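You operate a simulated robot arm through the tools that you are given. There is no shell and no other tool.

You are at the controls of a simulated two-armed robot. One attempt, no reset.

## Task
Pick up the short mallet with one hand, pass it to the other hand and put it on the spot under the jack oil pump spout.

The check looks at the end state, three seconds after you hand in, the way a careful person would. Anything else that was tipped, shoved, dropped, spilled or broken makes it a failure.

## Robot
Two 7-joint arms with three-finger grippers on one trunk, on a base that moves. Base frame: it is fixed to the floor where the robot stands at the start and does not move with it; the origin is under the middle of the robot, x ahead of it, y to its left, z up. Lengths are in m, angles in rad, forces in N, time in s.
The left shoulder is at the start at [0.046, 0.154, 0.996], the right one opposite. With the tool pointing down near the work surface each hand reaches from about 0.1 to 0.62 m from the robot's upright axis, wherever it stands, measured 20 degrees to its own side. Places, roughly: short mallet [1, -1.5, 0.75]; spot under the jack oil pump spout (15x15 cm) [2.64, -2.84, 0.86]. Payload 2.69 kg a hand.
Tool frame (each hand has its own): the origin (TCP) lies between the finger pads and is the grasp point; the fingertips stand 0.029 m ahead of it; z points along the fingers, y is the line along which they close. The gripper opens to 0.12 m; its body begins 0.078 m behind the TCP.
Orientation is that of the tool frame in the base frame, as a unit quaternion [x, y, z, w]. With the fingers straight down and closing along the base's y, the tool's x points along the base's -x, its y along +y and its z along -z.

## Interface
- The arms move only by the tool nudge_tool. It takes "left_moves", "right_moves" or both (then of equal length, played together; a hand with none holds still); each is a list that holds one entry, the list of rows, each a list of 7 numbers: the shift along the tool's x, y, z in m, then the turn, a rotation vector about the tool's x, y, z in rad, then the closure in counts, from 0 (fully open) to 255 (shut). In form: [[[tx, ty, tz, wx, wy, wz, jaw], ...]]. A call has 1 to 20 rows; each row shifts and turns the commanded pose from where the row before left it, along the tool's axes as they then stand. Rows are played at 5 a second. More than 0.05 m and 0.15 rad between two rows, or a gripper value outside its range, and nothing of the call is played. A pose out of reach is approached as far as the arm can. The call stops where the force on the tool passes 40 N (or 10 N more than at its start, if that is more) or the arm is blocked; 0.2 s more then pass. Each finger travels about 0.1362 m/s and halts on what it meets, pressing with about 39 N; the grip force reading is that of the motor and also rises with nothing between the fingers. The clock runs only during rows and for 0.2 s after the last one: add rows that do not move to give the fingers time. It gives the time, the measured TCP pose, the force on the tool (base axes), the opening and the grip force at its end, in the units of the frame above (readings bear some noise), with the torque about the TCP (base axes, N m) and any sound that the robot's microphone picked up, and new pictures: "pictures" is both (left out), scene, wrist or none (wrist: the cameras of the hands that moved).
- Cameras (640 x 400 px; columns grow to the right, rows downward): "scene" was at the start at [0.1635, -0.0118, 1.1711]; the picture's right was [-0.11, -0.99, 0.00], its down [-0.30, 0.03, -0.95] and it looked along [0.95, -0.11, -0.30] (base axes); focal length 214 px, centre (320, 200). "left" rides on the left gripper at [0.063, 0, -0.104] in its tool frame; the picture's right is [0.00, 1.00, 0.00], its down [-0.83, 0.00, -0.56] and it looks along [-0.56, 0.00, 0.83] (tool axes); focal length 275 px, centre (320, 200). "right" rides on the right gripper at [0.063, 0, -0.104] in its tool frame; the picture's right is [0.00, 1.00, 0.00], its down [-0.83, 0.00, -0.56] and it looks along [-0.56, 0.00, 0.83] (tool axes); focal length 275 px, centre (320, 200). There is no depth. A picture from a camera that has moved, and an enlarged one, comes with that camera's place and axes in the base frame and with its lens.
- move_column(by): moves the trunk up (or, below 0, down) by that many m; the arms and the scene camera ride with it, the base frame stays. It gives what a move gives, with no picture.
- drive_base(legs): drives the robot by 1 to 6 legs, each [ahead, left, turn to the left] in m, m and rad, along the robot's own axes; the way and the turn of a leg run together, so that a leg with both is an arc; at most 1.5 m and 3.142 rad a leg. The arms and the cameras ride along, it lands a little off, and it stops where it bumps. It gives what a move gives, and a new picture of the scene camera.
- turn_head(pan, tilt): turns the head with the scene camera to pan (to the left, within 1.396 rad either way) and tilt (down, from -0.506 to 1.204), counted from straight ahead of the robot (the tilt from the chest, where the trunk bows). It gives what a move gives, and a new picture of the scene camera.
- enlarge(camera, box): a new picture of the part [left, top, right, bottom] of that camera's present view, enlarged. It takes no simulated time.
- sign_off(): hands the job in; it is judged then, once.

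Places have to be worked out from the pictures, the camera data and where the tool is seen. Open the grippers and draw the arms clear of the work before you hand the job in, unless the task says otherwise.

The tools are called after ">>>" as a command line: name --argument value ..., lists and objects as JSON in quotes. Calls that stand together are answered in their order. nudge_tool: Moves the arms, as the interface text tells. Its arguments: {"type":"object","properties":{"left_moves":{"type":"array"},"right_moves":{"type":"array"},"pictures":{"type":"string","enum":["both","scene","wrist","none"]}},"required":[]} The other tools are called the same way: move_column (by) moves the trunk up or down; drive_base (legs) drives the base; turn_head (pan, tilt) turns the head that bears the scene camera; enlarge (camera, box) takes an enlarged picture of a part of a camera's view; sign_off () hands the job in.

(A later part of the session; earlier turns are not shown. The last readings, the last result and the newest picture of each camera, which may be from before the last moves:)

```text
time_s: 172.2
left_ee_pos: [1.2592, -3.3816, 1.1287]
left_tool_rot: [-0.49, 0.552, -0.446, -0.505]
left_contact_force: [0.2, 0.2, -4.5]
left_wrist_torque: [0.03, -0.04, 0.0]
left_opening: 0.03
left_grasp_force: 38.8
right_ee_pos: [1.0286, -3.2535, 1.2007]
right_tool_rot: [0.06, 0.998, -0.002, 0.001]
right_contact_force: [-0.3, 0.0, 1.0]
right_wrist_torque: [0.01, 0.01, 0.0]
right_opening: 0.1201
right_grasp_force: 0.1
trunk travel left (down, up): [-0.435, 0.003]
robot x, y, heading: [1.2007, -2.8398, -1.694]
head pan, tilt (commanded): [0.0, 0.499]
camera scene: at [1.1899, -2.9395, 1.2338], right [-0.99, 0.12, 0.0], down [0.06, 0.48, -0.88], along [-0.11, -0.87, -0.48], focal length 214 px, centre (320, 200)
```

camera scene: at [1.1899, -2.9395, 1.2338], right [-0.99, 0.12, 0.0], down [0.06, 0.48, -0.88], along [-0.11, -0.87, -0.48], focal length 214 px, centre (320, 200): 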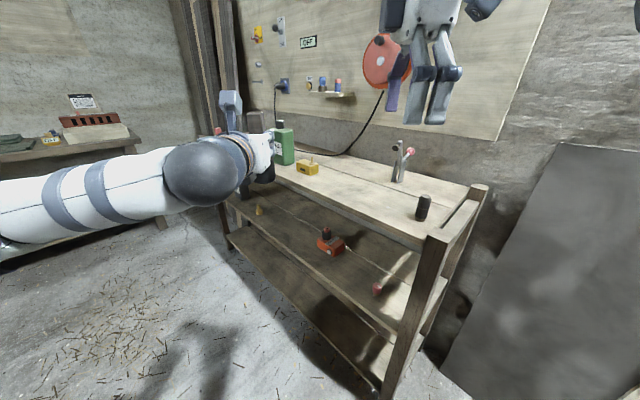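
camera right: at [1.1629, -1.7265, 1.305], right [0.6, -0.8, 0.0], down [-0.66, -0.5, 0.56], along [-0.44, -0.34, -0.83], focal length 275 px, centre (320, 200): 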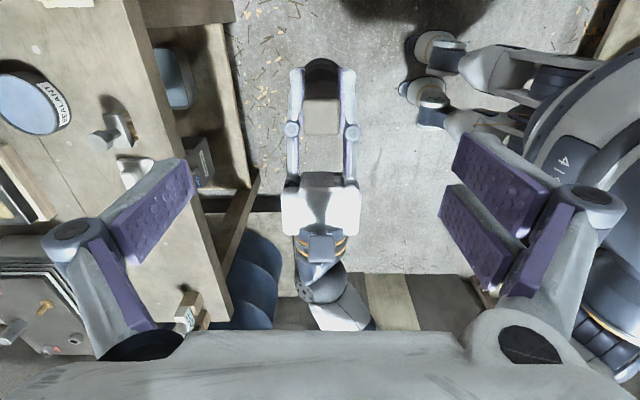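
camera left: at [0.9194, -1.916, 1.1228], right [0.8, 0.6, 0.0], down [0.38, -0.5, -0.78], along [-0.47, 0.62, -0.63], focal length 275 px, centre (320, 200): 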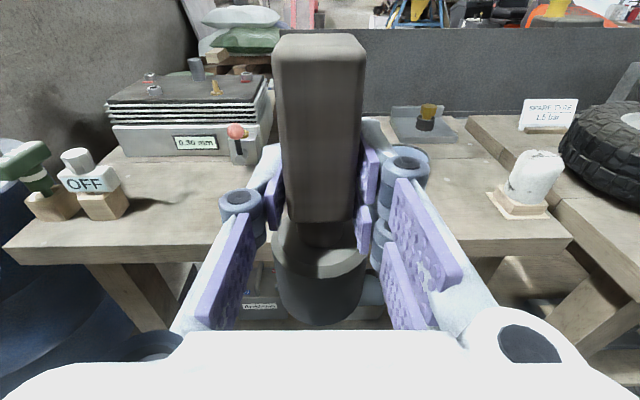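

Clearances match the plan (≈0.5 m to the low rack, ≈0.4 m to the posts). I continue 0.6 m along the passage and look left behind the rack.

>>> drive_base --legs '[[0.395, 0.451, 0]]'

>>> turn_head --pan 1.35 --tilt 0.4

```text
time_s: 176.2
left_ee_pos: [1.6475, -3.8434, 1.1291]
left_tool_rot: [-0.486, 0.556, -0.442, -0.509]
left_contact_force: [0.2, 0.3, -4.0]
left_wrist_torque: [0.0, 0.04, -0.04]
left_opening: 0.0299
left_grasp_force: 39.3
right_ee_pos: [1.4187, -3.7102, 1.2005]
right_tool_rot: [0.068, 0.998, -0.002, 0.001]
right_contact_force: [-0.3, -0.5, -0.6]
right_wrist_torque: [-0.01, 0.01, 0.01]
right_opening: 0.1201
right_grasp_force: 0.1
trunk travel left (down, up): [-0.435, 0.003]
robot x, y, heading: [1.598, -3.2972, -1.706]
head pan, tilt (commanded): [0.0, 0.499]
camera scene: at [1.585, -3.3982, 1.2338], right [-0.99, 0.14, 0.0], down [0.06, 0.47, -0.88], along [-0.12, -0.87, -0.48], focal length 214 px, centre (320, 200)
```

scene: 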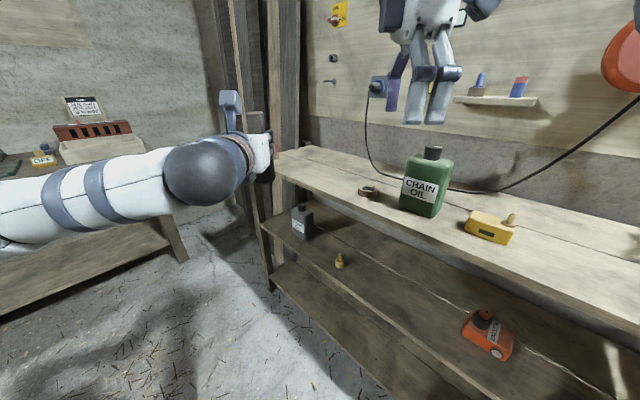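

```text
time_s: 177.7
left_ee_pos: [1.6486, -3.8431, 1.1288]
left_tool_rot: [-0.486, 0.556, -0.443, -0.509]
left_contact_force: [1.1, -0.3, -4.4]
left_wrist_torque: [0.02, 0.0, 0.04]
left_opening: 0.0302
left_grasp_force: 38.6
right_ee_pos: [1.4174, -3.7095, 1.2]
right_tool_rot: [0.068, 0.998, -0.002, 0.0]
right_contact_force: [0.3, 0.5, -0.3]
right_wrist_torque: [-0.02, -0.02, -0.01]
right_opening: 0.1201
right_grasp_force: 0.1
trunk travel left (down, up): [-0.435, 0.003]
robot x, y, heading: [1.5947, -3.2979, -1.7]
head pan, tilt (commanded): [1.349, 0.4]
camera scene: at [1.6839, -3.3404, 1.243], right [-0.35, -0.94, 0.0], down [-0.36, 0.14, -0.92], along [0.86, -0.32, -0.39], focal length 214 px, centre (320, 200)
```

scene: 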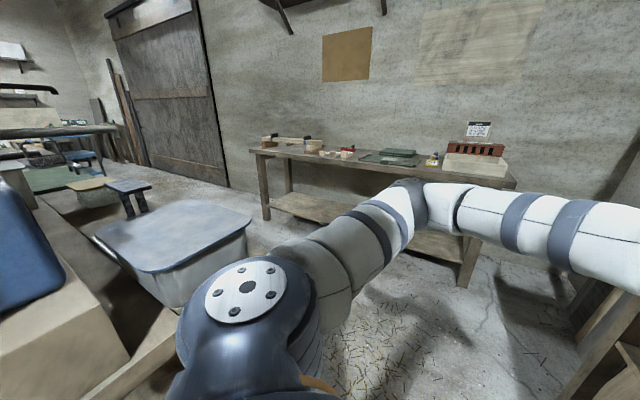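

The spout tip projects right at the dark spout end (57,92), and the spot should project near (108,221) – around a grey lidded bin and some small items. I zoom in there.

>>> enlarge --camera "scene" --box '[0, 60, 280, 330]'

>>> enlarge --camera "scene" --box '[0, 70, 180, 240]'

```text
1.48 times, centred on (140, 195) of scene
camera zoom: at [1.6839, -3.3404, 1.243], right [-0.35, -0.94, 0.0], down [-0.36, 0.14, -0.92], along [0.86, -0.32, -0.39], focal length 318 px, centre (587, 207)
```

zoom: 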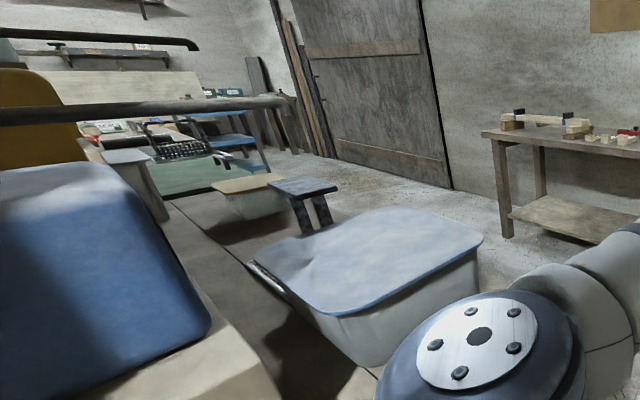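

```text
2.35 times, centred on (90, 155) of scene
camera zoom: at [1.6839, -3.3404, 1.243], right [-0.35, -0.94, 0.0], down [-0.36, 0.14, -0.92], along [0.86, -0.32, -0.39], focal length 505 px, centre (861, 306)
```

zoom: 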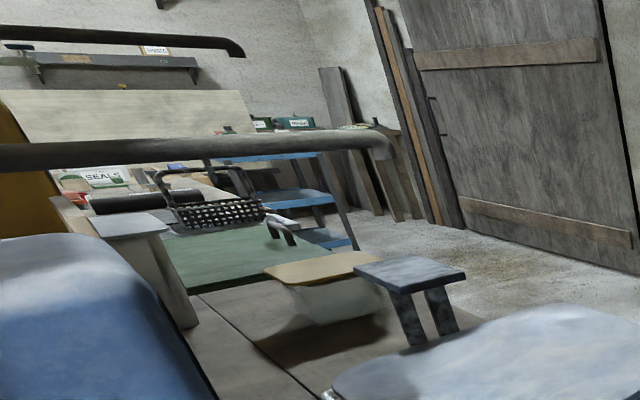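

Behind the rack there is a wide board with a blue-lidded bin, a small dark stand, a jar and the two pump spouts; the spot must be on it. I continue 0.5 m into the corridor for a frontal view.

>>> drive_base --legs '[[0.33, 0.376, 0]]'

>>> turn_head --pan 1.396 --tilt 0.3

```text
time_s: 181.1
left_ee_pos: [1.9792, -4.2267, 1.1298]
left_tool_rot: [-0.485, 0.557, -0.442, -0.509]
left_contact_force: [-0.3, -0.1, -4.5]
left_wrist_torque: [0.03, -0.03, -0.02]
left_opening: 0.0301
left_grasp_force: 39.0
right_ee_pos: [1.7498, -4.093, 1.2012]
right_tool_rot: [0.07, 0.998, -0.002, 0.001]
right_contact_force: [0.3, 0.0, -0.6]
right_wrist_torque: [0.02, 0.03, 0.0]
right_opening: 0.1202
right_grasp_force: 0.0
trunk travel left (down, up): [-0.435, 0.003]
robot x, y, heading: [1.9295, -3.6862, -1.714]
head pan, tilt (commanded): [1.349, 0.4]
camera scene: at [2.0159, -3.7243, 1.243], right [-0.35, -0.94, 0.0], down [-0.36, 0.14, -0.92], along [0.86, -0.32, -0.39], focal length 214 px, centre (320, 200)
```

scene: 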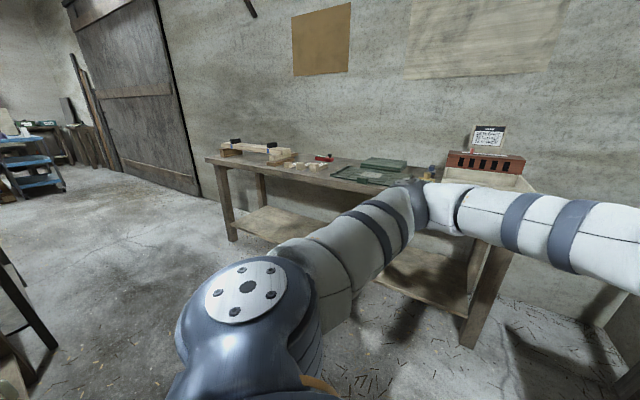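

```text
time_s: 181.8
left_ee_pos: [1.9769, -4.226, 1.1295]
left_tool_rot: [-0.485, 0.557, -0.441, -0.509]
left_contact_force: [-0.6, 0.4, -3.6]
left_wrist_torque: [0.04, -0.01, -0.03]
left_opening: 0.0302
left_grasp_force: 38.5
right_ee_pos: [1.7491, -4.0924, 1.2012]
right_tool_rot: [0.069, 0.998, -0.002, 0.001]
right_contact_force: [-0.2, 0.5, 0.1]
right_wrist_torque: [-0.02, 0.0, 0.0]
right_opening: 0.1199
right_grasp_force: 0.2
trunk travel left (down, up): [-0.435, 0.003]
robot x, y, heading: [1.9313, -3.6851, -1.71]
head pan, tilt (commanded): [1.396, 0.3]
camera scene: at [2.0179, -3.7202, 1.2522], right [-0.31, -0.95, 0.0], down [-0.28, 0.09, -0.96], along [0.91, -0.29, -0.3], focal length 214 px, centre (320, 200)
```

scene: 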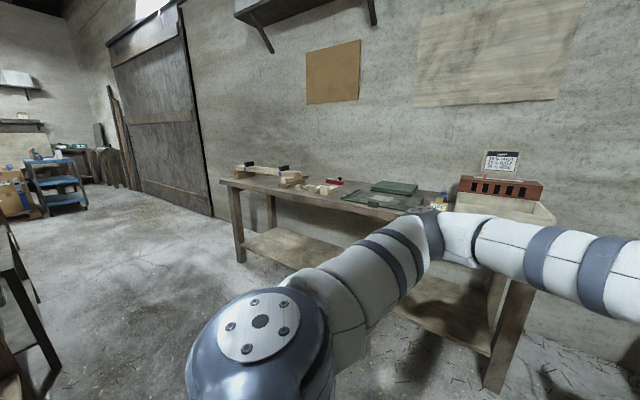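

I'm in the corridor between the rack's back and the wall bench. I step 0.4 m away from the rack side, then turn left to look along and at the rack's back side.

>>> drive_base --legs '[[0.294, 0.271, 0], [0, 0, 2.31]]'

>>> turn_head --pan 0.6 --tilt 0.35

```text
time_s: 189.8
left_ee_pos: [2.5554, -3.6359, 1.1294]
left_tool_rot: [0.714, 0.189, 0.652, -0.171]
left_contact_force: [-0.3, -0.4, -4.2]
left_wrist_torque: [-0.01, 0.02, -0.03]
left_opening: 0.0302
left_grasp_force: 39.5
right_ee_pos: [2.5886, -3.8996, 1.2012]
right_tool_rot: [0.864, -0.503, 0.0, -0.002]
right_contact_force: [0.4, 0.7, -0.2]
right_wrist_torque: [-0.02, 0.02, -0.02]
right_opening: 0.1202
right_grasp_force: 0.0
trunk travel left (down, up): [-0.435, 0.003]
robot x, y, heading: [2.1551, -4.0065, 0.515]
head pan, tilt (commanded): [1.396, 0.3]
camera scene: at [2.1305, -3.9154, 1.2522], right [0.94, 0.33, 0.0], down [0.1, -0.28, -0.96], along [-0.32, 0.9, -0.3], focal length 214 px, centre (320, 200)
```

scene: 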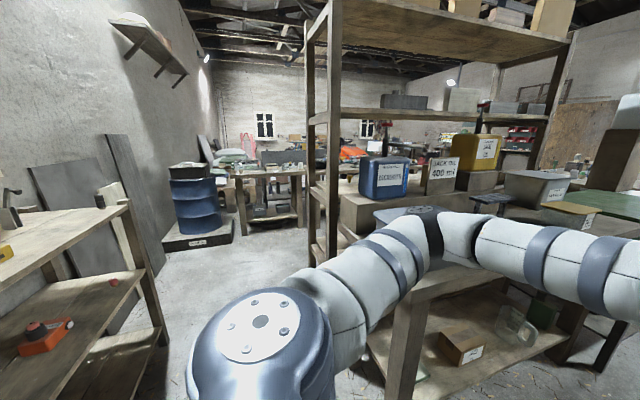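

```text
time_s: 190.9
left_ee_pos: [2.556, -3.6356, 1.1295]
left_tool_rot: [0.714, 0.189, 0.652, -0.171]
left_contact_force: [-0.3, -1.4, -4.7]
left_wrist_torque: [-0.04, 0.02, -0.01]
left_opening: 0.0302
left_grasp_force: 38.8
right_ee_pos: [2.5888, -3.8991, 1.2]
right_tool_rot: [0.864, -0.504, 0.001, -0.002]
right_contact_force: [0.3, -0.2, 0.1]
right_wrist_torque: [0.01, 0.0, 0.02]
right_opening: 0.1202
right_grasp_force: 0.2
trunk travel left (down, up): [-0.435, 0.003]
robot x, y, heading: [2.1533, -4.0065, 0.521]
head pan, tilt (commanded): [0.6, 0.351]
camera scene: at [2.2026, -3.9197, 1.2475], right [0.9, -0.44, 0.0], down [-0.15, -0.31, -0.94], along [0.41, 0.84, -0.34], focal length 214 px, centre (320, 200)
```

scene: 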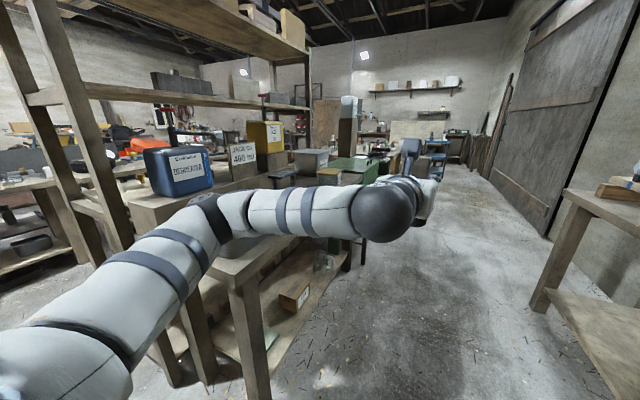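

Labels are visible on the cans now. I zoom in on them and on the bench surface below the spouts.

>>> enlarge --camera "scene" --box '[120, 80, 400, 260]'

>>> turn_head --pan 1.0 --tilt 0.25

>>> enlarge --camera "scene" --box '[300, 90, 600, 280]'

```text
2.22 times, centred on (260, 170) of scene
camera zoom: at [2.2026, -3.9197, 1.2475], right [0.9, -0.44, 0.0], down [-0.15, -0.31, -0.94], along [0.41, 0.84, -0.34], focal length 477 px, centre (453, 267)
```

zoom: 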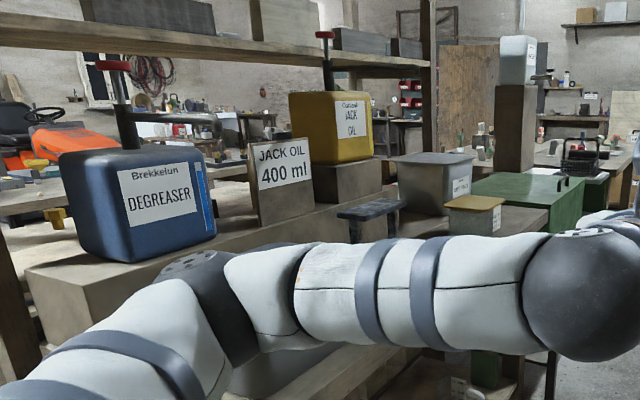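

```text
time_s: 191.8
left_ee_pos: [2.5558, -3.6365, 1.1293]
left_tool_rot: [0.715, 0.189, 0.651, -0.171]
left_contact_force: [-0.6, 0.5, -4.5]
left_wrist_torque: [-0.02, 0.01, 0.01]
left_opening: 0.0299
left_grasp_force: 39.2
right_ee_pos: [2.5889, -3.8996, 1.2016]
right_tool_rot: [0.864, -0.503, 0.001, -0.002]
right_contact_force: [-0.7, 0.4, 0.2]
right_wrist_torque: [-0.02, 0.01, 0.03]
right_opening: 0.1199
right_grasp_force: 0.1
trunk travel left (down, up): [-0.435, 0.003]
robot x, y, heading: [2.1544, -4.0078, 0.515]
head pan, tilt (commanded): [1.0, 0.25]
camera scene: at [2.167, -3.9102, 1.2569], right [1.0, -0.06, 0.0], down [-0.01, -0.25, -0.97], along [0.05, 0.97, -0.25], focal length 214 px, centre (320, 200)
```

scene: 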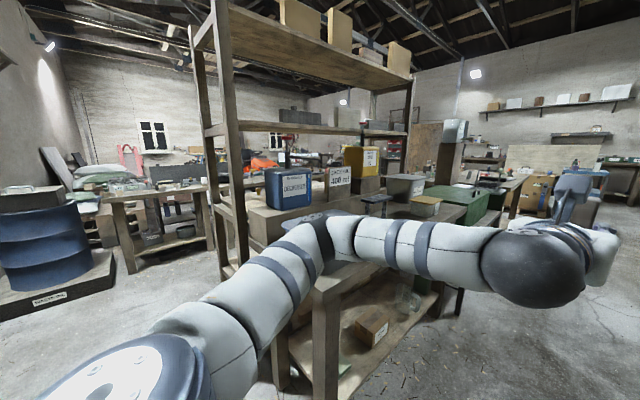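

```text
2.11 times, centred on (450, 185) of scene
camera zoom: at [2.167, -3.9102, 1.2569], right [1.0, -0.06, 0.0], down [-0.01, -0.25, -0.97], along [0.05, 0.97, -0.25], focal length 452 px, centre (46, 232)
```

zoom: 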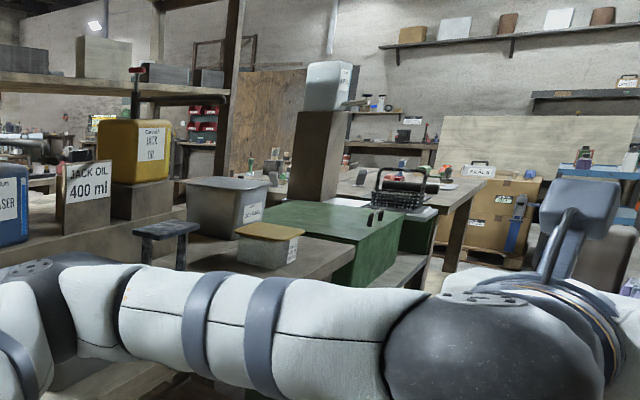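

The yellow can is labelled JACK OIL (blue one is DEGREASER), so its pump is the right one; a small dark stand sits in front of it. I zoom tighter to find its spout and the spot.

>>> enlarge --camera "scene" --box '[310, 110, 450, 230]'

>>> turn_head --pan 0.6 --tilt 0.2

>>> enlarge --camera "scene" --box '[180, 60, 360, 240]'

```text
3.33 times, centred on (380, 170) of scene
camera zoom: at [2.167, -3.9102, 1.2569], right [1.0, -0.06, 0.0], down [-0.01, -0.25, -0.97], along [0.05, 0.97, -0.25], focal length 715 px, centre (120, 300)
```

zoom: 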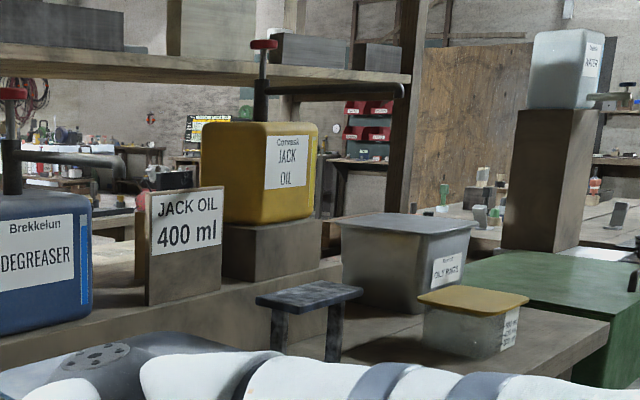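

```text
time_s: 192.7
left_ee_pos: [2.555, -3.6378, 1.1285]
left_tool_rot: [0.715, 0.189, 0.651, -0.171]
left_contact_force: [-0.3, -0.2, -4.4]
left_wrist_torque: [0.02, 0.03, 0.05]
left_opening: 0.0301
left_grasp_force: 38.9
right_ee_pos: [2.589, -3.8989, 1.2015]
right_tool_rot: [0.864, -0.504, 0.0, -0.002]
right_contact_force: [0.0, 0.1, -0.6]
right_wrist_torque: [0.0, 0.0, 0.03]
right_opening: 0.12
right_grasp_force: 0.0
trunk travel left (down, up): [-0.435, 0.003]
robot x, y, heading: [2.1554, -4.0041, 0.515]
head pan, tilt (commanded): [0.6, 0.201]
camera scene: at [2.2026, -3.9197, 1.2615], right [0.9, -0.44, 0.0], down [-0.09, -0.18, -0.98], along [0.43, 0.88, -0.2], focal length 214 px, centre (320, 200)
```

scene: 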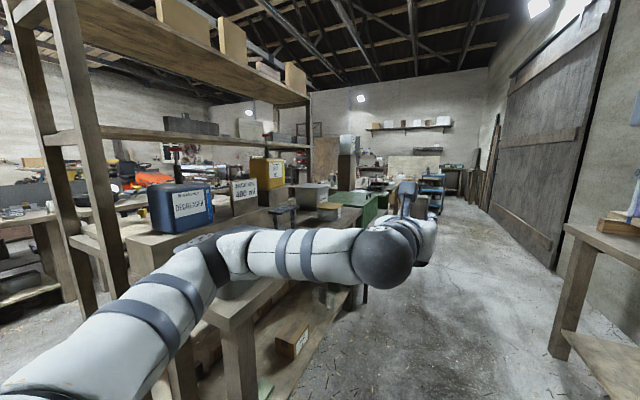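

```text
2.22 times, centred on (270, 150) of scene
camera zoom: at [2.2026, -3.9197, 1.2615], right [0.9, -0.44, 0.0], down [-0.09, -0.18, -0.98], along [0.43, 0.88, -0.2], focal length 477 px, centre (431, 311)
```

zoom: 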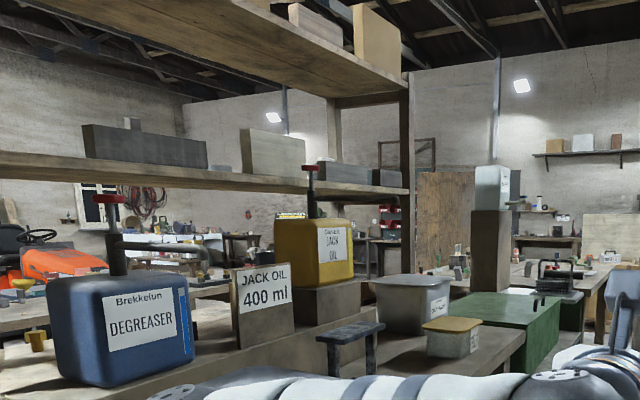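

The jack oil spout tip checks at [2.63,-2.854,1.293], and the bench surface below it is at z≈0.86 (jar base), with the spot midway between the small dark stand and the wood-lidded jar, ~0.12 m from the bench's corridor edge. I drive along the corridor and then turn to face it.

>>> drive_base --legs '[[1.2, -0.02, 0]]'

>>> turn_head --pan 1.3 --tilt 0.4

```text
time_s: 198.7
left_ee_pos: [3.5784, -3.0339, 1.1288]
left_tool_rot: [0.712, 0.2, 0.648, -0.181]
left_contact_force: [0.1, -0.3, -3.8]
left_wrist_torque: [-0.02, 0.05, -0.04]
left_opening: 0.0302
left_grasp_force: 38.8
right_ee_pos: [3.6196, -3.2973, 1.2009]
right_tool_rot: [0.872, -0.489, 0.001, -0.002]
right_contact_force: [0.1, -0.5, 0.4]
right_wrist_torque: [0.01, 0.01, 0.01]
right_opening: 0.1203
right_grasp_force: 0.0
trunk travel left (down, up): [-0.435, 0.003]
robot x, y, heading: [3.1884, -3.4158, 0.559]
head pan, tilt (commanded): [0.6, 0.201]
camera scene: at [3.2357, -3.3303, 1.2615], right [0.91, -0.41, 0.0], down [-0.08, -0.18, -0.98], along [0.4, 0.89, -0.2], focal length 214 px, centre (320, 200)
```

scene: 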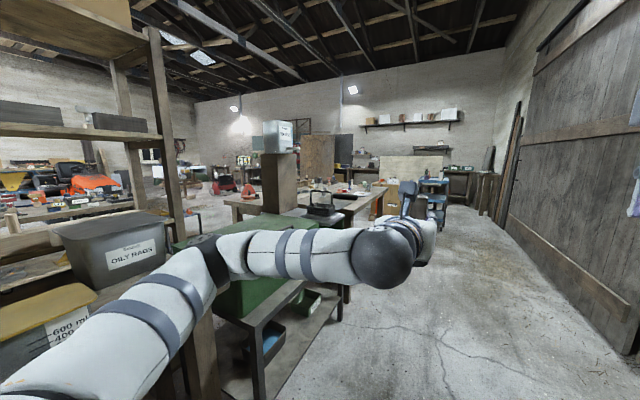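

```text
time_s: 199.8
left_ee_pos: [3.5783, -3.0349, 1.1291]
left_tool_rot: [0.711, 0.202, 0.648, -0.183]
left_contact_force: [0.7, 0.1, -4.2]
left_wrist_torque: [-0.02, 0.03, 0.05]
left_opening: 0.03
left_grasp_force: 39.0
right_ee_pos: [3.6208, -3.2958, 1.2003]
right_tool_rot: [0.872, -0.489, 0.0, -0.002]
right_contact_force: [-0.3, 0.0, 0.1]
right_wrist_torque: [-0.01, -0.01, 0.0]
right_opening: 0.1203
right_grasp_force: 0.1
trunk travel left (down, up): [-0.435, 0.003]
robot x, y, heading: [3.1903, -3.4181, 0.552]
head pan, tilt (commanded): [1.3, 0.4]
camera scene: at [3.1721, -3.3264, 1.243], right [0.96, 0.28, 0.0], down [0.11, -0.37, -0.92], along [-0.25, 0.89, -0.39], focal length 214 px, centre (320, 200)
```

scene: 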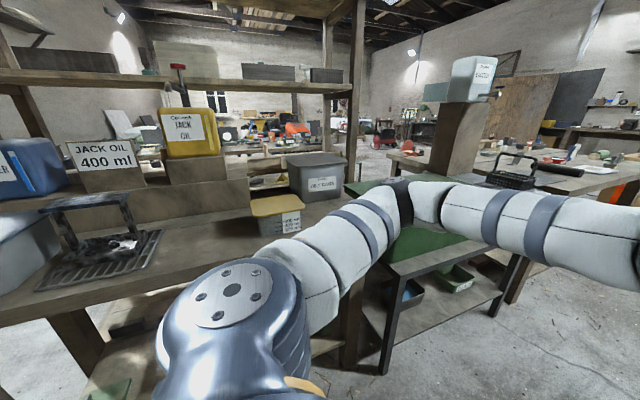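

Now I see the bench clearly: between the dark stand on a drip grate (left) and the jar with wooden lid (right), the bare board at ~(208,234) is the predicted spot. I zoom to check for markings and clearance.

>>> enlarge --camera "scene" --box '[20, 50, 340, 300]'

>>> enlarge --camera "scene" --box '[120, 170, 320, 300]'

```text
1.60 times, centred on (180, 175) of scene
camera zoom: at [3.1721, -3.3264, 1.243], right [0.96, 0.28, 0.0], down [0.11, -0.37, -0.92], along [-0.25, 0.89, -0.39], focal length 343 px, centre (544, 240)
```

zoom: 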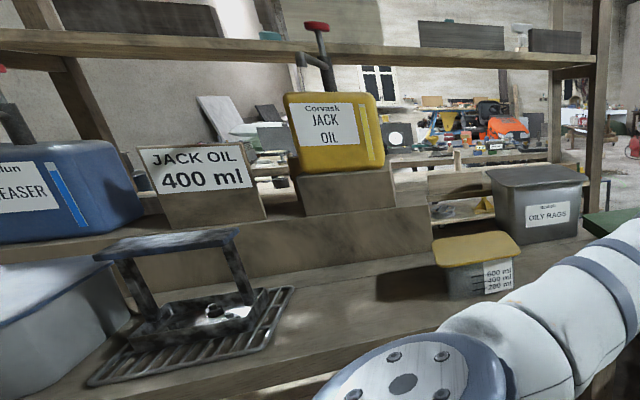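

```text
3.08 times, centred on (220, 235) of scene
camera zoom: at [3.1721, -3.3264, 1.243], right [0.96, 0.28, 0.0], down [0.11, -0.37, -0.92], along [-0.25, 0.89, -0.39], focal length 660 px, centre (628, 92)
```

zoom: 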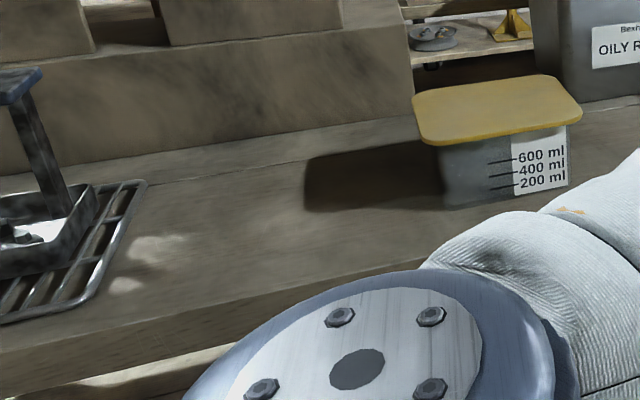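

The free board between grate (right edge along-bench ≈0.59) and jar (left edge ≈0.89) is centred on the target ≈[2.64,-2.85,0.86]. I turn left by ~1.97 rad to face it slightly obliquely (heading ≈2.53), keeping my left elbow over the corridor rather than over the bin.

>>> drive_base --legs '[[0, 0, 1.975]]'

>>> turn_head --pan 0.0 --tilt 0.4

```text
time_s: 205.0
left_ee_pos: [2.6818, -3.2258, 1.1279]
left_tool_rot: [0.215, 0.707, 0.197, -0.644]
left_contact_force: [0.3, 0.2, -5.0]
left_wrist_torque: [-0.05, -0.02, -0.01]
left_opening: 0.0301
left_grasp_force: 39.1
right_ee_pos: [2.902, -3.0772, 1.2001]
right_tool_rot: [0.882, 0.471, -0.001, -0.001]
right_contact_force: [0.0, 0.4, -0.3]
right_wrist_torque: [0.01, -0.01, 0.0]
right_opening: 0.1199
right_grasp_force: 0.1
trunk travel left (down, up): [-0.435, 0.003]
robot x, y, heading: [3.1897, -3.4207, 2.554]
head pan, tilt (commanded): [1.3, 0.4]
camera scene: at [3.1167, -3.4758, 1.243], right [-0.65, 0.76, 0.0], down [0.3, 0.25, -0.92], along [-0.7, -0.6, -0.39], focal length 214 px, centre (320, 200)
```

scene: 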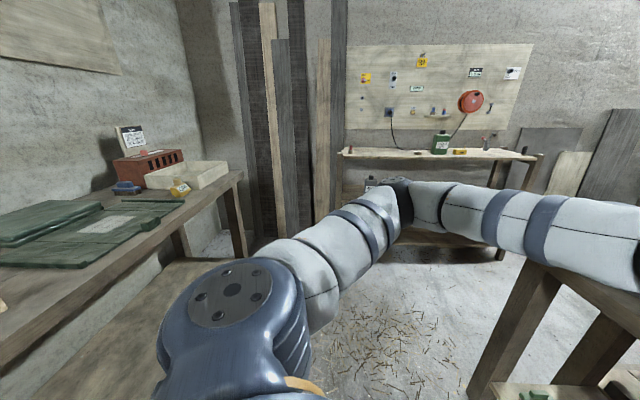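

```text
time_s: 206.4
left_ee_pos: [2.6818, -3.2242, 1.1285]
left_tool_rot: [0.215, 0.707, 0.197, -0.644]
left_contact_force: [1.0, 0.3, -5.0]
left_wrist_torque: [-0.01, -0.01, 0.01]
left_opening: 0.0301
left_grasp_force: 38.4
right_ee_pos: [2.9018, -3.0773, 1.2005]
right_tool_rot: [0.882, 0.471, -0.002, 0.0]
right_contact_force: [-0.4, -0.2, 0.5]
right_wrist_torque: [0.0, 0.03, -0.03]
right_opening: 0.1198
right_grasp_force: 0.1
trunk travel left (down, up): [-0.435, 0.003]
robot x, y, heading: [3.1918, -3.4192, 2.552]
head pan, tilt (commanded): [0.0, 0.4]
camera scene: at [3.1099, -3.3639, 1.243], right [0.56, 0.83, 0.0], down [0.32, -0.22, -0.92], along [-0.77, 0.51, -0.39], focal length 214 px, centre (320, 200)
```

scene: 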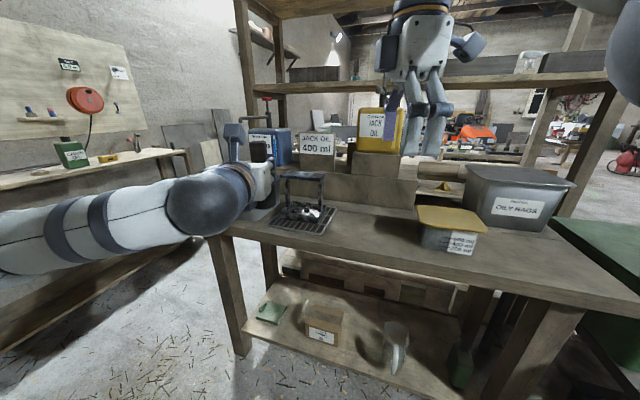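

The bench is in full view: grate and stand at left, jar at right, and the predicted spot at about (365,225) bare. I zoom in to check the spout above it.

>>> enlarge --camera "scene" --box '[230, 70, 510, 260]'

>>> enlarge --camera "left" --box '[0, 0, 640, 400]'

>>> enlarge --camera "right" --box '[0, 0, 640, 400]'

```text
2.11 times, centred on (370, 165) of scene
camera zoom: at [3.1099, -3.3639, 1.243], right [0.56, 0.83, 0.0], down [0.32, -0.22, -0.92], along [-0.77, 0.51, -0.39], focal length 452 px, centre (215, 274)
```

zoom: 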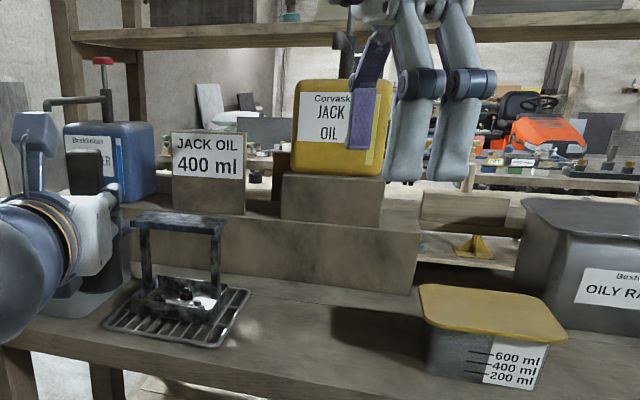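

```text
1.00 times, centred on (320, 200) of left (not enlarged: the box is as wide or as high as the picture)
camera zoom: at [2.7634, -3.2802, 1.2008], right [0.56, 0.83, 0.0], down [0.52, -0.35, -0.78], along [-0.65, 0.43, -0.63], focal length 275 px, centre (320, 200)
```

zoom: 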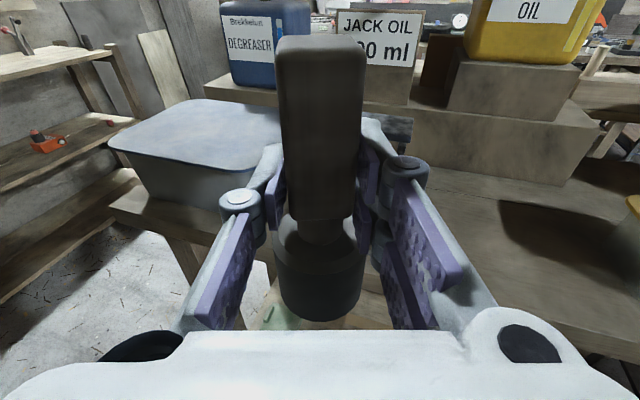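

```text
1.00 times, centred on (320, 200) of right (not enlarged: the box is as wide or as high as the picture)
camera zoom: at [2.9377, -3.026, 1.305], right [0.83, -0.55, 0.0], down [-0.46, -0.69, 0.56], along [-0.31, -0.46, -0.83], focal length 275 px, centre (320, 200)
```

zoom: 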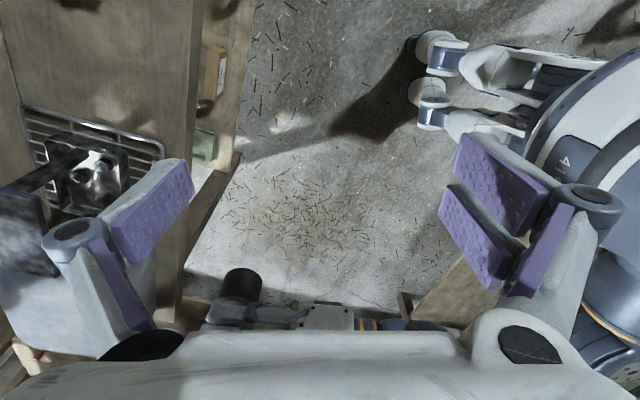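

Everything matches. I retract the right hand toward my body, then shift the base (~0.15 forward, 0.285 right) so the mallet hangs just short of the spot.

>>> nudge_tool --right_moves '[[[0, 0.04, 0, 0, 0, 0, 0], [0, 0.04, 0, 0, 0, 0, 0], [0, 0.03, 0, 0, 0, 0, 0], [0, 0, 0, 0, 0, 0, 0]]]' --pictures "none"

>>> drive_base --legs '[[0.148, -0.285, 0]]'

>>> enlarge --camera "left" --box '[0, 0, 640, 400]'

```text
time_s: 207.4
left_ee_pos: [2.6828, -3.2254, 1.1294]
left_tool_rot: [0.214, 0.707, 0.196, -0.644]
left_contact_force: [-0.4, -0.9, -3.6]
left_wrist_torque: [0.0, 0.01, -0.01]
left_opening: 0.0298
left_grasp_force: 38.4
right_ee_pos: [2.9944, -3.1403, 1.2006]
right_tool_rot: [0.883, 0.47, -0.002, -0.002]
right_contact_force: [0.1, -0.6, -0.7]
right_wrist_torque: [-0.04, 0.0, -0.01]
right_opening: 0.1201
right_grasp_force: 0.1
trunk travel left (down, up): [-0.435, 0.003]
robot x, y, heading: [3.1913, -3.4182, 2.553]
head pan, tilt (commanded): [0.0, 0.4]
```

```text
time_s: 210.2
left_ee_pos: [2.7167, -2.9083, 1.1286]
left_tool_rot: [0.214, 0.708, 0.196, -0.644]
left_contact_force: [-0.9, 0.5, -4.2]
left_wrist_torque: [-0.01, -0.02, 0.01]
left_opening: 0.0302
left_grasp_force: 39.6
right_ee_pos: [3.028, -2.8218, 1.2009]
right_tool_rot: [0.882, 0.472, -0.002, -0.001]
right_contact_force: [1.2, -0.6, 0.3]
right_wrist_torque: [0.0, -0.01, -0.01]
right_opening: 0.1199
right_grasp_force: 0.0
trunk travel left (down, up): [-0.435, 0.003]
robot x, y, heading: [3.2237, -3.0989, 2.559]
head pan, tilt (commanded): [0.0, 0.4]
camera scene: at [3.1452, -3.0457, 1.243], right [0.55, 0.83, 0.0], down [0.32, -0.22, -0.92], along [-0.77, 0.51, -0.39], focal length 214 px, centre (320, 200)
```

scene: 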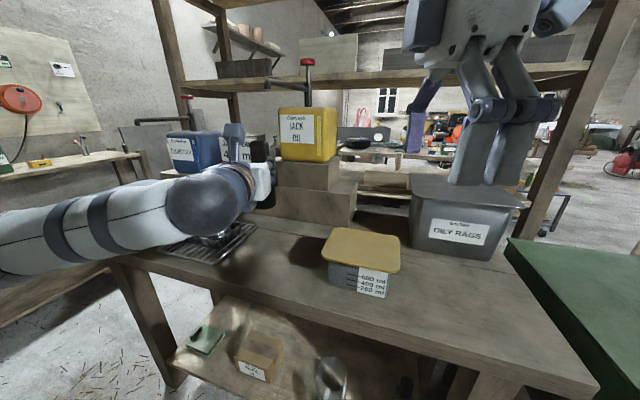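

```text
1.00 times, centred on (320, 200) of left (not enlarged: the box is as wide or as high as the picture)
camera zoom: at [2.7983, -2.9632, 1.2008], right [0.55, 0.83, 0.0], down [0.52, -0.35, -0.78], along [-0.65, 0.43, -0.63], focal length 275 px, centre (320, 200)
```

zoom: 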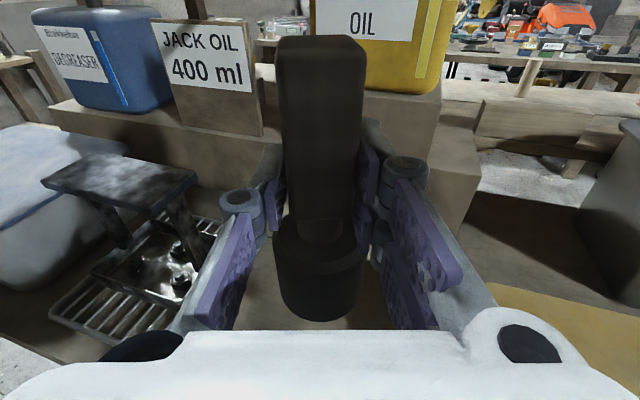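

The mallet is ~0.1 m short of the spot. The spout tip shows at ≈(268,85) as predicted; I zoom once more to pin it down.

>>> enlarge --camera "scene" --box '[220, 40, 380, 140]'

>>> enlarge --camera "scene" --box '[140, 120, 420, 300]'

```text
4.00 times, centred on (300, 90) of scene
camera zoom: at [3.1452, -3.0457, 1.243], right [0.55, 0.83, 0.0], down [0.32, -0.22, -0.92], along [-0.77, 0.51, -0.39], focal length 858 px, centre (400, 640)
```

zoom: 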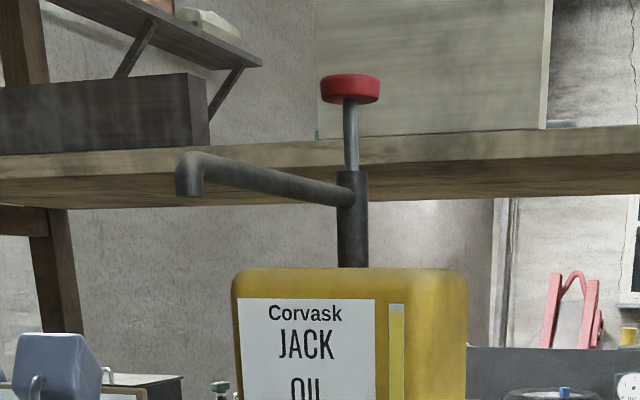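

```text
2.22 times, centred on (280, 210) of scene
camera zoom: at [3.1452, -3.0457, 1.243], right [0.55, 0.83, 0.0], down [0.32, -0.22, -0.92], along [-0.77, 0.51, -0.39], focal length 477 px, centre (409, 178)
```

zoom: 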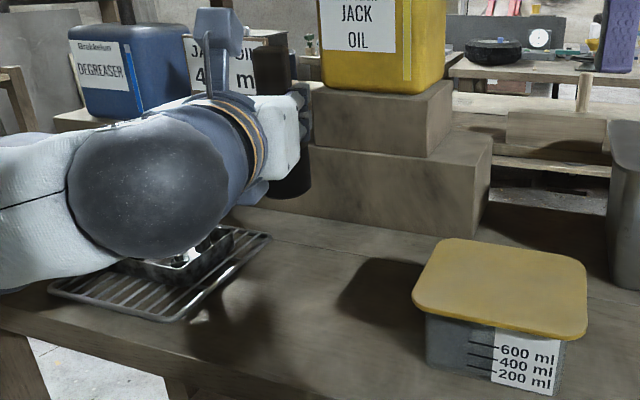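

Spout tip triangulates to [2.6375,-2.851,1.29]. I lower the hand by 7 cm and move it forward ~0.098 m so the mallet sits vertically under the tip.

>>> nudge_tool --left_moves '[[[-0.0349, 0, 0.0032, 0, 0, 0, 255], [-0.0349, 0, 0.0032, 0, 0, 0, 255], [0.003, 0.0014, 0.0325, 0, 0, 0, 255], [0.003, 0.0014, 0.0325, 0, 0, 0, 255], [0.003, 0.0014, 0.0325, 0, 0, 0, 255], [0, 0, 0, 0, 0, 0, 255]]]' --pictures "both"

>>> turn_head --pan 0.2 --tilt 0.55

```text
time_s: 211.6
left_ee_pos: [2.6368, -2.8509, 1.0587]
left_tool_rot: [0.212, 0.708, 0.195, -0.645]
left_contact_force: [0.5, -0.1, -3.8]
left_wrist_torque: [-0.02, -0.03, -0.01]
left_opening: 0.0302
left_grasp_force: 38.6
right_ee_pos: [3.0275, -2.8226, 1.2014]
right_tool_rot: [0.882, 0.472, -0.002, -0.001]
right_contact_force: [0.1, 0.5, -0.3]
right_wrist_torque: [0.01, 0.0, -0.02]
right_opening: 0.1198
right_grasp_force: 0.1
trunk travel left (down, up): [-0.435, 0.003]
robot x, y, heading: [3.23, -3.1024, 2.555]
head pan, tilt (commanded): [0.0, 0.4]
camera scene: at [3.1452, -3.0463, 1.243], right [0.55, 0.83, 0.0], down [0.32, -0.22, -0.92], along [-0.77, 0.51, -0.39], focal length 214 px, centre (320, 200)
camera left: at [2.7179, -2.9053, 1.1309], right [0.55, 0.83, 0.0], down [0.52, -0.35, -0.78], along [-0.65, 0.43, -0.63], focal length 275 px, centre (320, 200)
```

scene: 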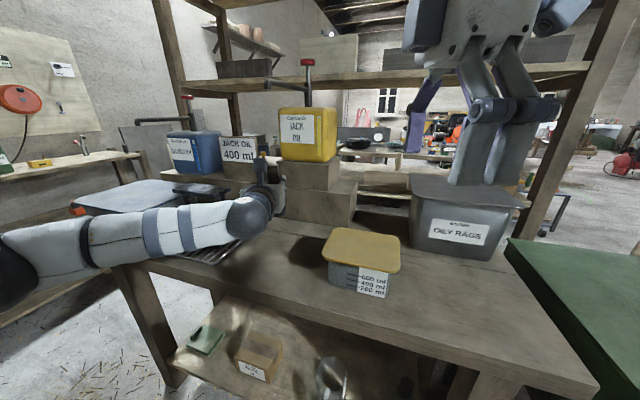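
left: 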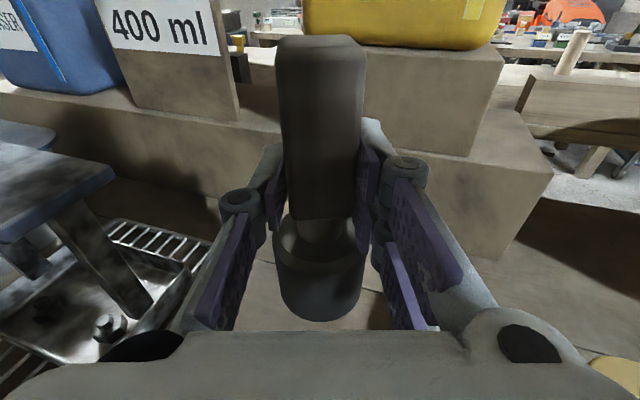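

```text
time_s: 212.3
left_ee_pos: [2.6357, -2.8514, 1.059]
left_tool_rot: [0.214, 0.707, 0.196, -0.645]
left_contact_force: [0.1, 0.4, -4.5]
left_wrist_torque: [0.0, -0.01, -0.01]
left_opening: 0.0301
left_grasp_force: 39.0
right_ee_pos: [3.0283, -2.8222, 1.2007]
right_tool_rot: [0.882, 0.472, -0.002, -0.001]
right_contact_force: [-0.1, 0.5, 0.0]
right_wrist_torque: [0.0, -0.01, -0.02]
right_opening: 0.1201
right_grasp_force: 0.1
trunk travel left (down, up): [-0.435, 0.003]
robot x, y, heading: [3.2244, -3.1054, 2.556]
head pan, tilt (commanded): [0.201, 0.55]
camera scene: at [3.139, -3.0634, 1.2293], right [0.38, 0.93, 0.0], down [0.48, -0.2, -0.85], along [-0.79, 0.32, -0.52], focal length 214 px, centre (320, 200)
```

scene: 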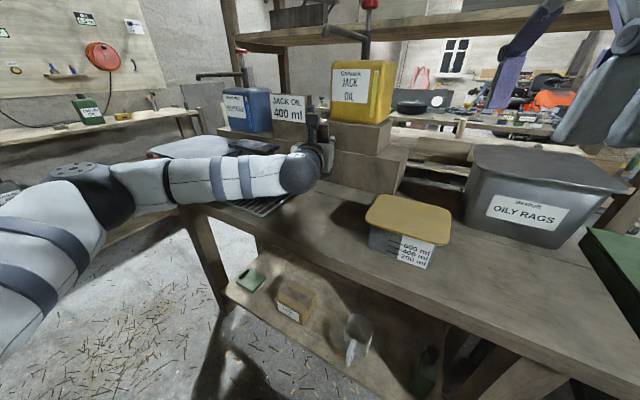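

Mallet is at [2.636,-2.851], directly under the spout; forearm and elbow stay over the corridor (n>0.55). I lower by ~10 cm, stopping about 1 cm above the bench.

>>> nudge_tool --left_moves '[[[-0.0259, 0, 0.0024, 0, 0, 0, 255], [-0.0259, 0, 0.0024, 0, 0, 0, 255], [-0.0259, 0, 0.0024, 0, 0, 0, 255], [-0.0249, 0, 0.0023, 0, 0, 0, 255], [0, 0, 0, 0, 0, 0, 255]]]' --pictures "both"

>>> enlarge --camera "scene" --box '[220, 90, 460, 270]'

```text
time_s: 213.5
left_ee_pos: [2.6383, -2.8512, 0.9555]
left_tool_rot: [0.214, 0.708, 0.196, -0.644]
left_contact_force: [0.4, -0.2, -4.3]
left_wrist_torque: [-0.03, -0.04, 0.0]
left_opening: 0.0302
left_grasp_force: 38.7
right_ee_pos: [3.0286, -2.8228, 1.1999]
right_tool_rot: [0.882, 0.472, -0.001, -0.001]
right_contact_force: [0.8, 0.3, 0.3]
right_wrist_torque: [-0.01, -0.01, -0.01]
right_opening: 0.1201
right_grasp_force: 0.0
trunk travel left (down, up): [-0.435, 0.003]
robot x, y, heading: [3.2257, -3.1011, 2.549]
head pan, tilt (commanded): [0.201, 0.55]
camera scene: at [3.1392, -3.0636, 1.2293], right [0.38, 0.93, 0.0], down [0.48, -0.2, -0.85], along [-0.79, 0.32, -0.52], focal length 214 px, centre (320, 200)
camera left: at [2.7196, -2.9069, 1.027], right [0.56, 0.83, 0.0], down [0.52, -0.35, -0.78], along [-0.65, 0.43, -0.63], focal length 275 px, centre (320, 200)
```

scene: 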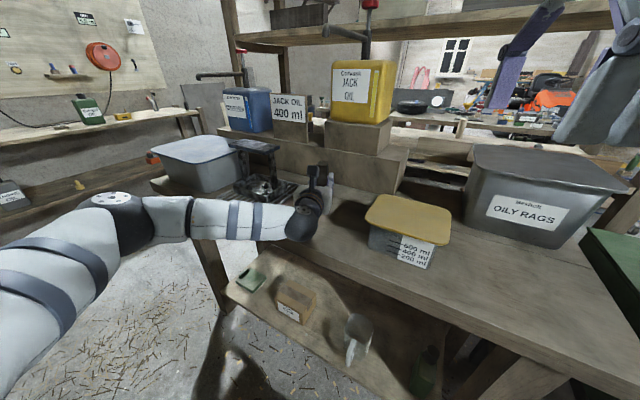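
left: 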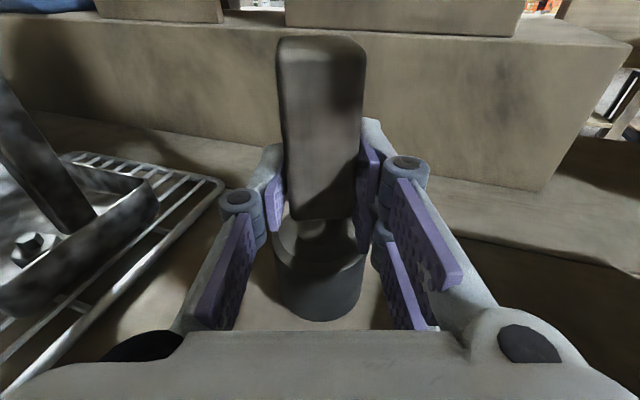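

```text
2.22 times, centred on (340, 180) of scene
camera zoom: at [3.1392, -3.0636, 1.2293], right [0.38, 0.93, 0.0], down [0.48, -0.2, -0.85], along [-0.79, 0.32, -0.52], focal length 477 px, centre (276, 244)
```

zoom: 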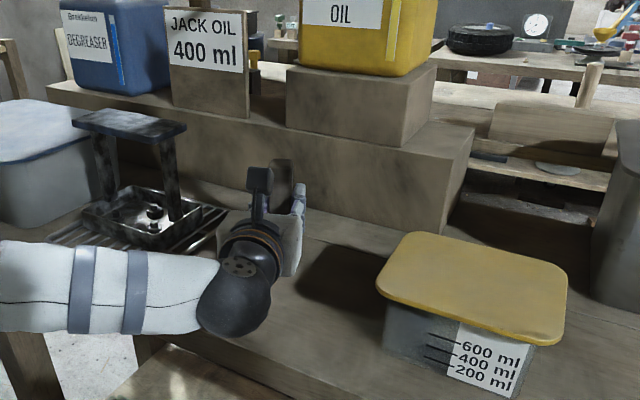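

All clear, force still just the mallet's weight. I lower in small steps watching the force for contact.

>>> nudge_tool --left_moves '[[[-0.003, 0, 0.0003, 0, 0, 0, 255], [-0.003, 0, 0.0003, 0, 0, 0, 255], [0, 0, 0, 0, 0, 0, 255]]]' --pictures "none"

>>> nudge_tool --left_moves '[[[-0.002, 0, 0.0002, 0, 0, 0, 255], [-0.002, 0, 0.0002, 0, 0, 0, 255], [0, 0, 0, 0, 0, 0, 255]]]' --pictures "none"

```text
time_s: 214.3
left_ee_pos: [2.6373, -2.8514, 0.9485]
left_tool_rot: [0.214, 0.708, 0.196, -0.645]
left_contact_force: [-0.5, 0.6, -3.8]
left_wrist_torque: [-0.01, 0.0, 0.02]
left_opening: 0.0302
left_grasp_force: 39.3
right_ee_pos: [3.0272, -2.8232, 1.2015]
right_tool_rot: [0.882, 0.472, -0.001, -0.001]
right_contact_force: [-0.8, -0.3, -0.4]
right_wrist_torque: [0.01, 0.01, 0.0]
right_opening: 0.12
right_grasp_force: 0.1
trunk travel left (down, up): [-0.435, 0.003]
robot x, y, heading: [3.2266, -3.1012, 2.551]
head pan, tilt (commanded): [0.201, 0.55]
```

```text
time_s: 215.1
left_ee_pos: [2.638, -2.8515, 0.9457]
left_tool_rot: [0.214, 0.708, 0.196, -0.645]
left_contact_force: [0.6, 0.1, -4.2]
left_wrist_torque: [-0.03, -0.03, 0.03]
left_opening: 0.0302
left_grasp_force: 39.3
right_ee_pos: [3.0278, -2.8227, 1.2003]
right_tool_rot: [0.882, 0.472, -0.001, -0.001]
right_contact_force: [0.0, 0.2, 0.3]
right_wrist_torque: [0.01, 0.0, 0.0]
right_opening: 0.12
right_grasp_force: 0.1
trunk travel left (down, up): [-0.435, 0.003]
robot x, y, heading: [3.2279, -3.1011, 2.56]
head pan, tilt (commanded): [0.201, 0.55]
```

No contact yet (−4 N is just the weight). I keep lowering in 2 mm steps.

>>> nudge_tool --left_moves '[[[-0.002, 0, 0.0002, 0, 0, 0, 255], [-0.001, 0, 0.0001, 0, 0, 0, 255], [0, 0, 0, 0, 0, 0, 255]]]' --pictures "none"

>>> nudge_tool --left_moves '[[[-0.002, 0, 0.0002, 0, 0, 0, 255], [0, 0, 0, 0, 0, 0, 255]]]' --pictures "wrist"

```text
time_s: 215.9
left_ee_pos: [2.638, -2.8505, 0.9438]
left_tool_rot: [0.213, 0.706, 0.196, -0.646]
left_contact_force: [-3.4, -0.3, 0.9]
left_wrist_torque: [-0.08, 0.28, -0.04]
left_opening: 0.0299
left_grasp_force: 39.0
right_ee_pos: [3.0281, -2.8222, 1.1998]
right_tool_rot: [0.882, 0.472, -0.002, -0.001]
right_contact_force: [0.0, 1.2, -0.3]
right_wrist_torque: [0.0, -0.01, 0.01]
right_opening: 0.1202
right_grasp_force: 0.0
trunk travel left (down, up): [-0.435, 0.003]
robot x, y, heading: [3.2243, -3.1031, 2.561]
head pan, tilt (commanded): [0.201, 0.55]
```

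```text
time_s: 216.5
left_ee_pos: [2.639, -2.8512, 0.9437]
left_tool_rot: [0.213, 0.706, 0.196, -0.647]
left_contact_force: [-1.9, 0.1, 10.1]
left_wrist_torque: [-0.34, 0.18, -0.1]
left_opening: 0.0302
left_grasp_force: 38.9
right_ee_pos: [3.0285, -2.8226, 1.2017]
right_tool_rot: [0.882, 0.472, -0.002, -0.002]
right_contact_force: [0.1, -0.4, 0.0]
right_wrist_torque: [0.01, 0.01, -0.01]
right_opening: 0.1199
right_grasp_force: 0.1
trunk travel left (down, up): [-0.435, 0.003]
robot x, y, heading: [3.2275, -3.0959, 2.552]
head pan, tilt (commanded): [0.201, 0.55]
camera left: at [2.7197, -2.9062, 1.0155], right [0.55, 0.83, 0.0], down [0.52, -0.35, -0.78], along [-0.65, 0.43, -0.63], focal length 275 px, centre (320, 200)
```

left: 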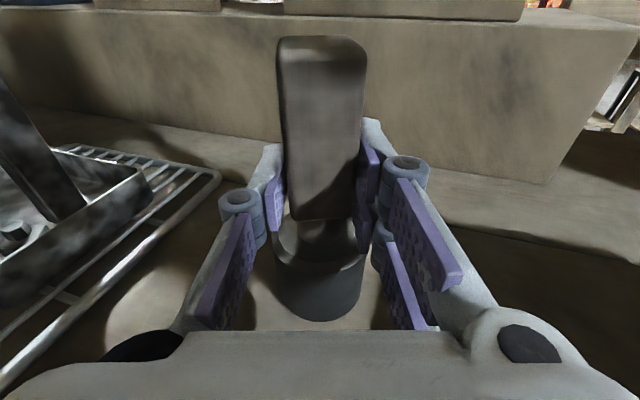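

Contact: the force rose to +10 N at TCP z≈0.944 (bench ≈0.861). I ease up ~1 mm to relieve the pressing before opening.

>>> nudge_tool --left_moves '[[[0.0012, 0, -0.0001, 0, 0, 0, 255], [0, 0, 0, 0, 0, 0, 255]]]' --pictures "none"

```text
time_s: 217.1
left_ee_pos: [2.6373, -2.8519, 0.9443]
left_tool_rot: [0.213, 0.706, 0.196, -0.646]
left_contact_force: [-4.7, 2.3, 12.5]
left_wrist_torque: [-0.08, 0.33, -0.04]
left_opening: 0.0301
left_grasp_force: 38.7
right_ee_pos: [3.0287, -2.8228, 1.2018]
right_tool_rot: [0.881, 0.472, -0.002, -0.002]
right_contact_force: [0.1, 0.1, 0.1]
right_wrist_torque: [0.0, 0.05, -0.04]
right_opening: 0.12
right_grasp_force: 0.1
trunk travel left (down, up): [-0.435, 0.003]
robot x, y, heading: [3.2256, -3.0977, 2.554]
head pan, tilt (commanded): [0.201, 0.55]
```

Still ~12 N of contact force; I ease up a further 2 mm.

>>> nudge_tool --left_moves '[[[0.002, 0, -0.0002, 0, 0, 0, 255], [0, 0, 0, 0, 0, 0, 255], [0, 0, 0, 0, 0, 0, 255]]]' --pictures "wrist"

```text
time_s: 217.9
left_ee_pos: [2.6384, -2.8511, 0.9443]
left_tool_rot: [0.213, 0.707, 0.196, -0.645]
left_contact_force: [-4.9, 0.9, 9.6]
left_wrist_torque: [0.19, 0.49, -0.01]
left_opening: 0.0301
left_grasp_force: 38.8
right_ee_pos: [3.0268, -2.8221, 1.2007]
right_tool_rot: [0.882, 0.472, -0.002, -0.001]
right_contact_force: [0.7, -0.2, -0.6]
right_wrist_torque: [0.01, 0.02, 0.0]
right_opening: 0.1199
right_grasp_force: 0.0
trunk travel left (down, up): [-0.435, 0.003]
robot x, y, heading: [3.2261, -3.0962, 2.549]
head pan, tilt (commanded): [0.201, 0.55]
camera left: at [2.7194, -2.9058, 1.0159], right [0.55, 0.83, 0.0], down [0.52, -0.35, -0.78], along [-0.65, 0.43, -0.63], focal length 275 px, centre (320, 200)
```

left: 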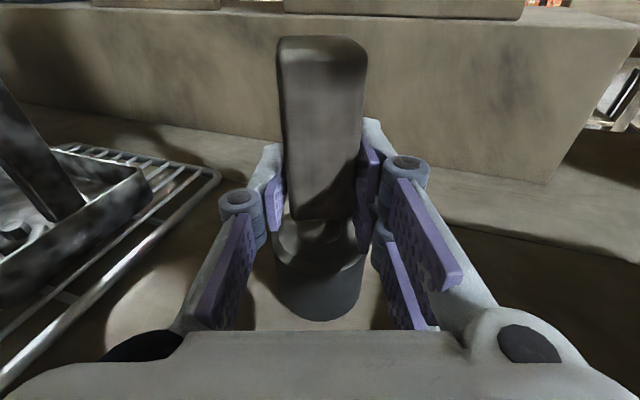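

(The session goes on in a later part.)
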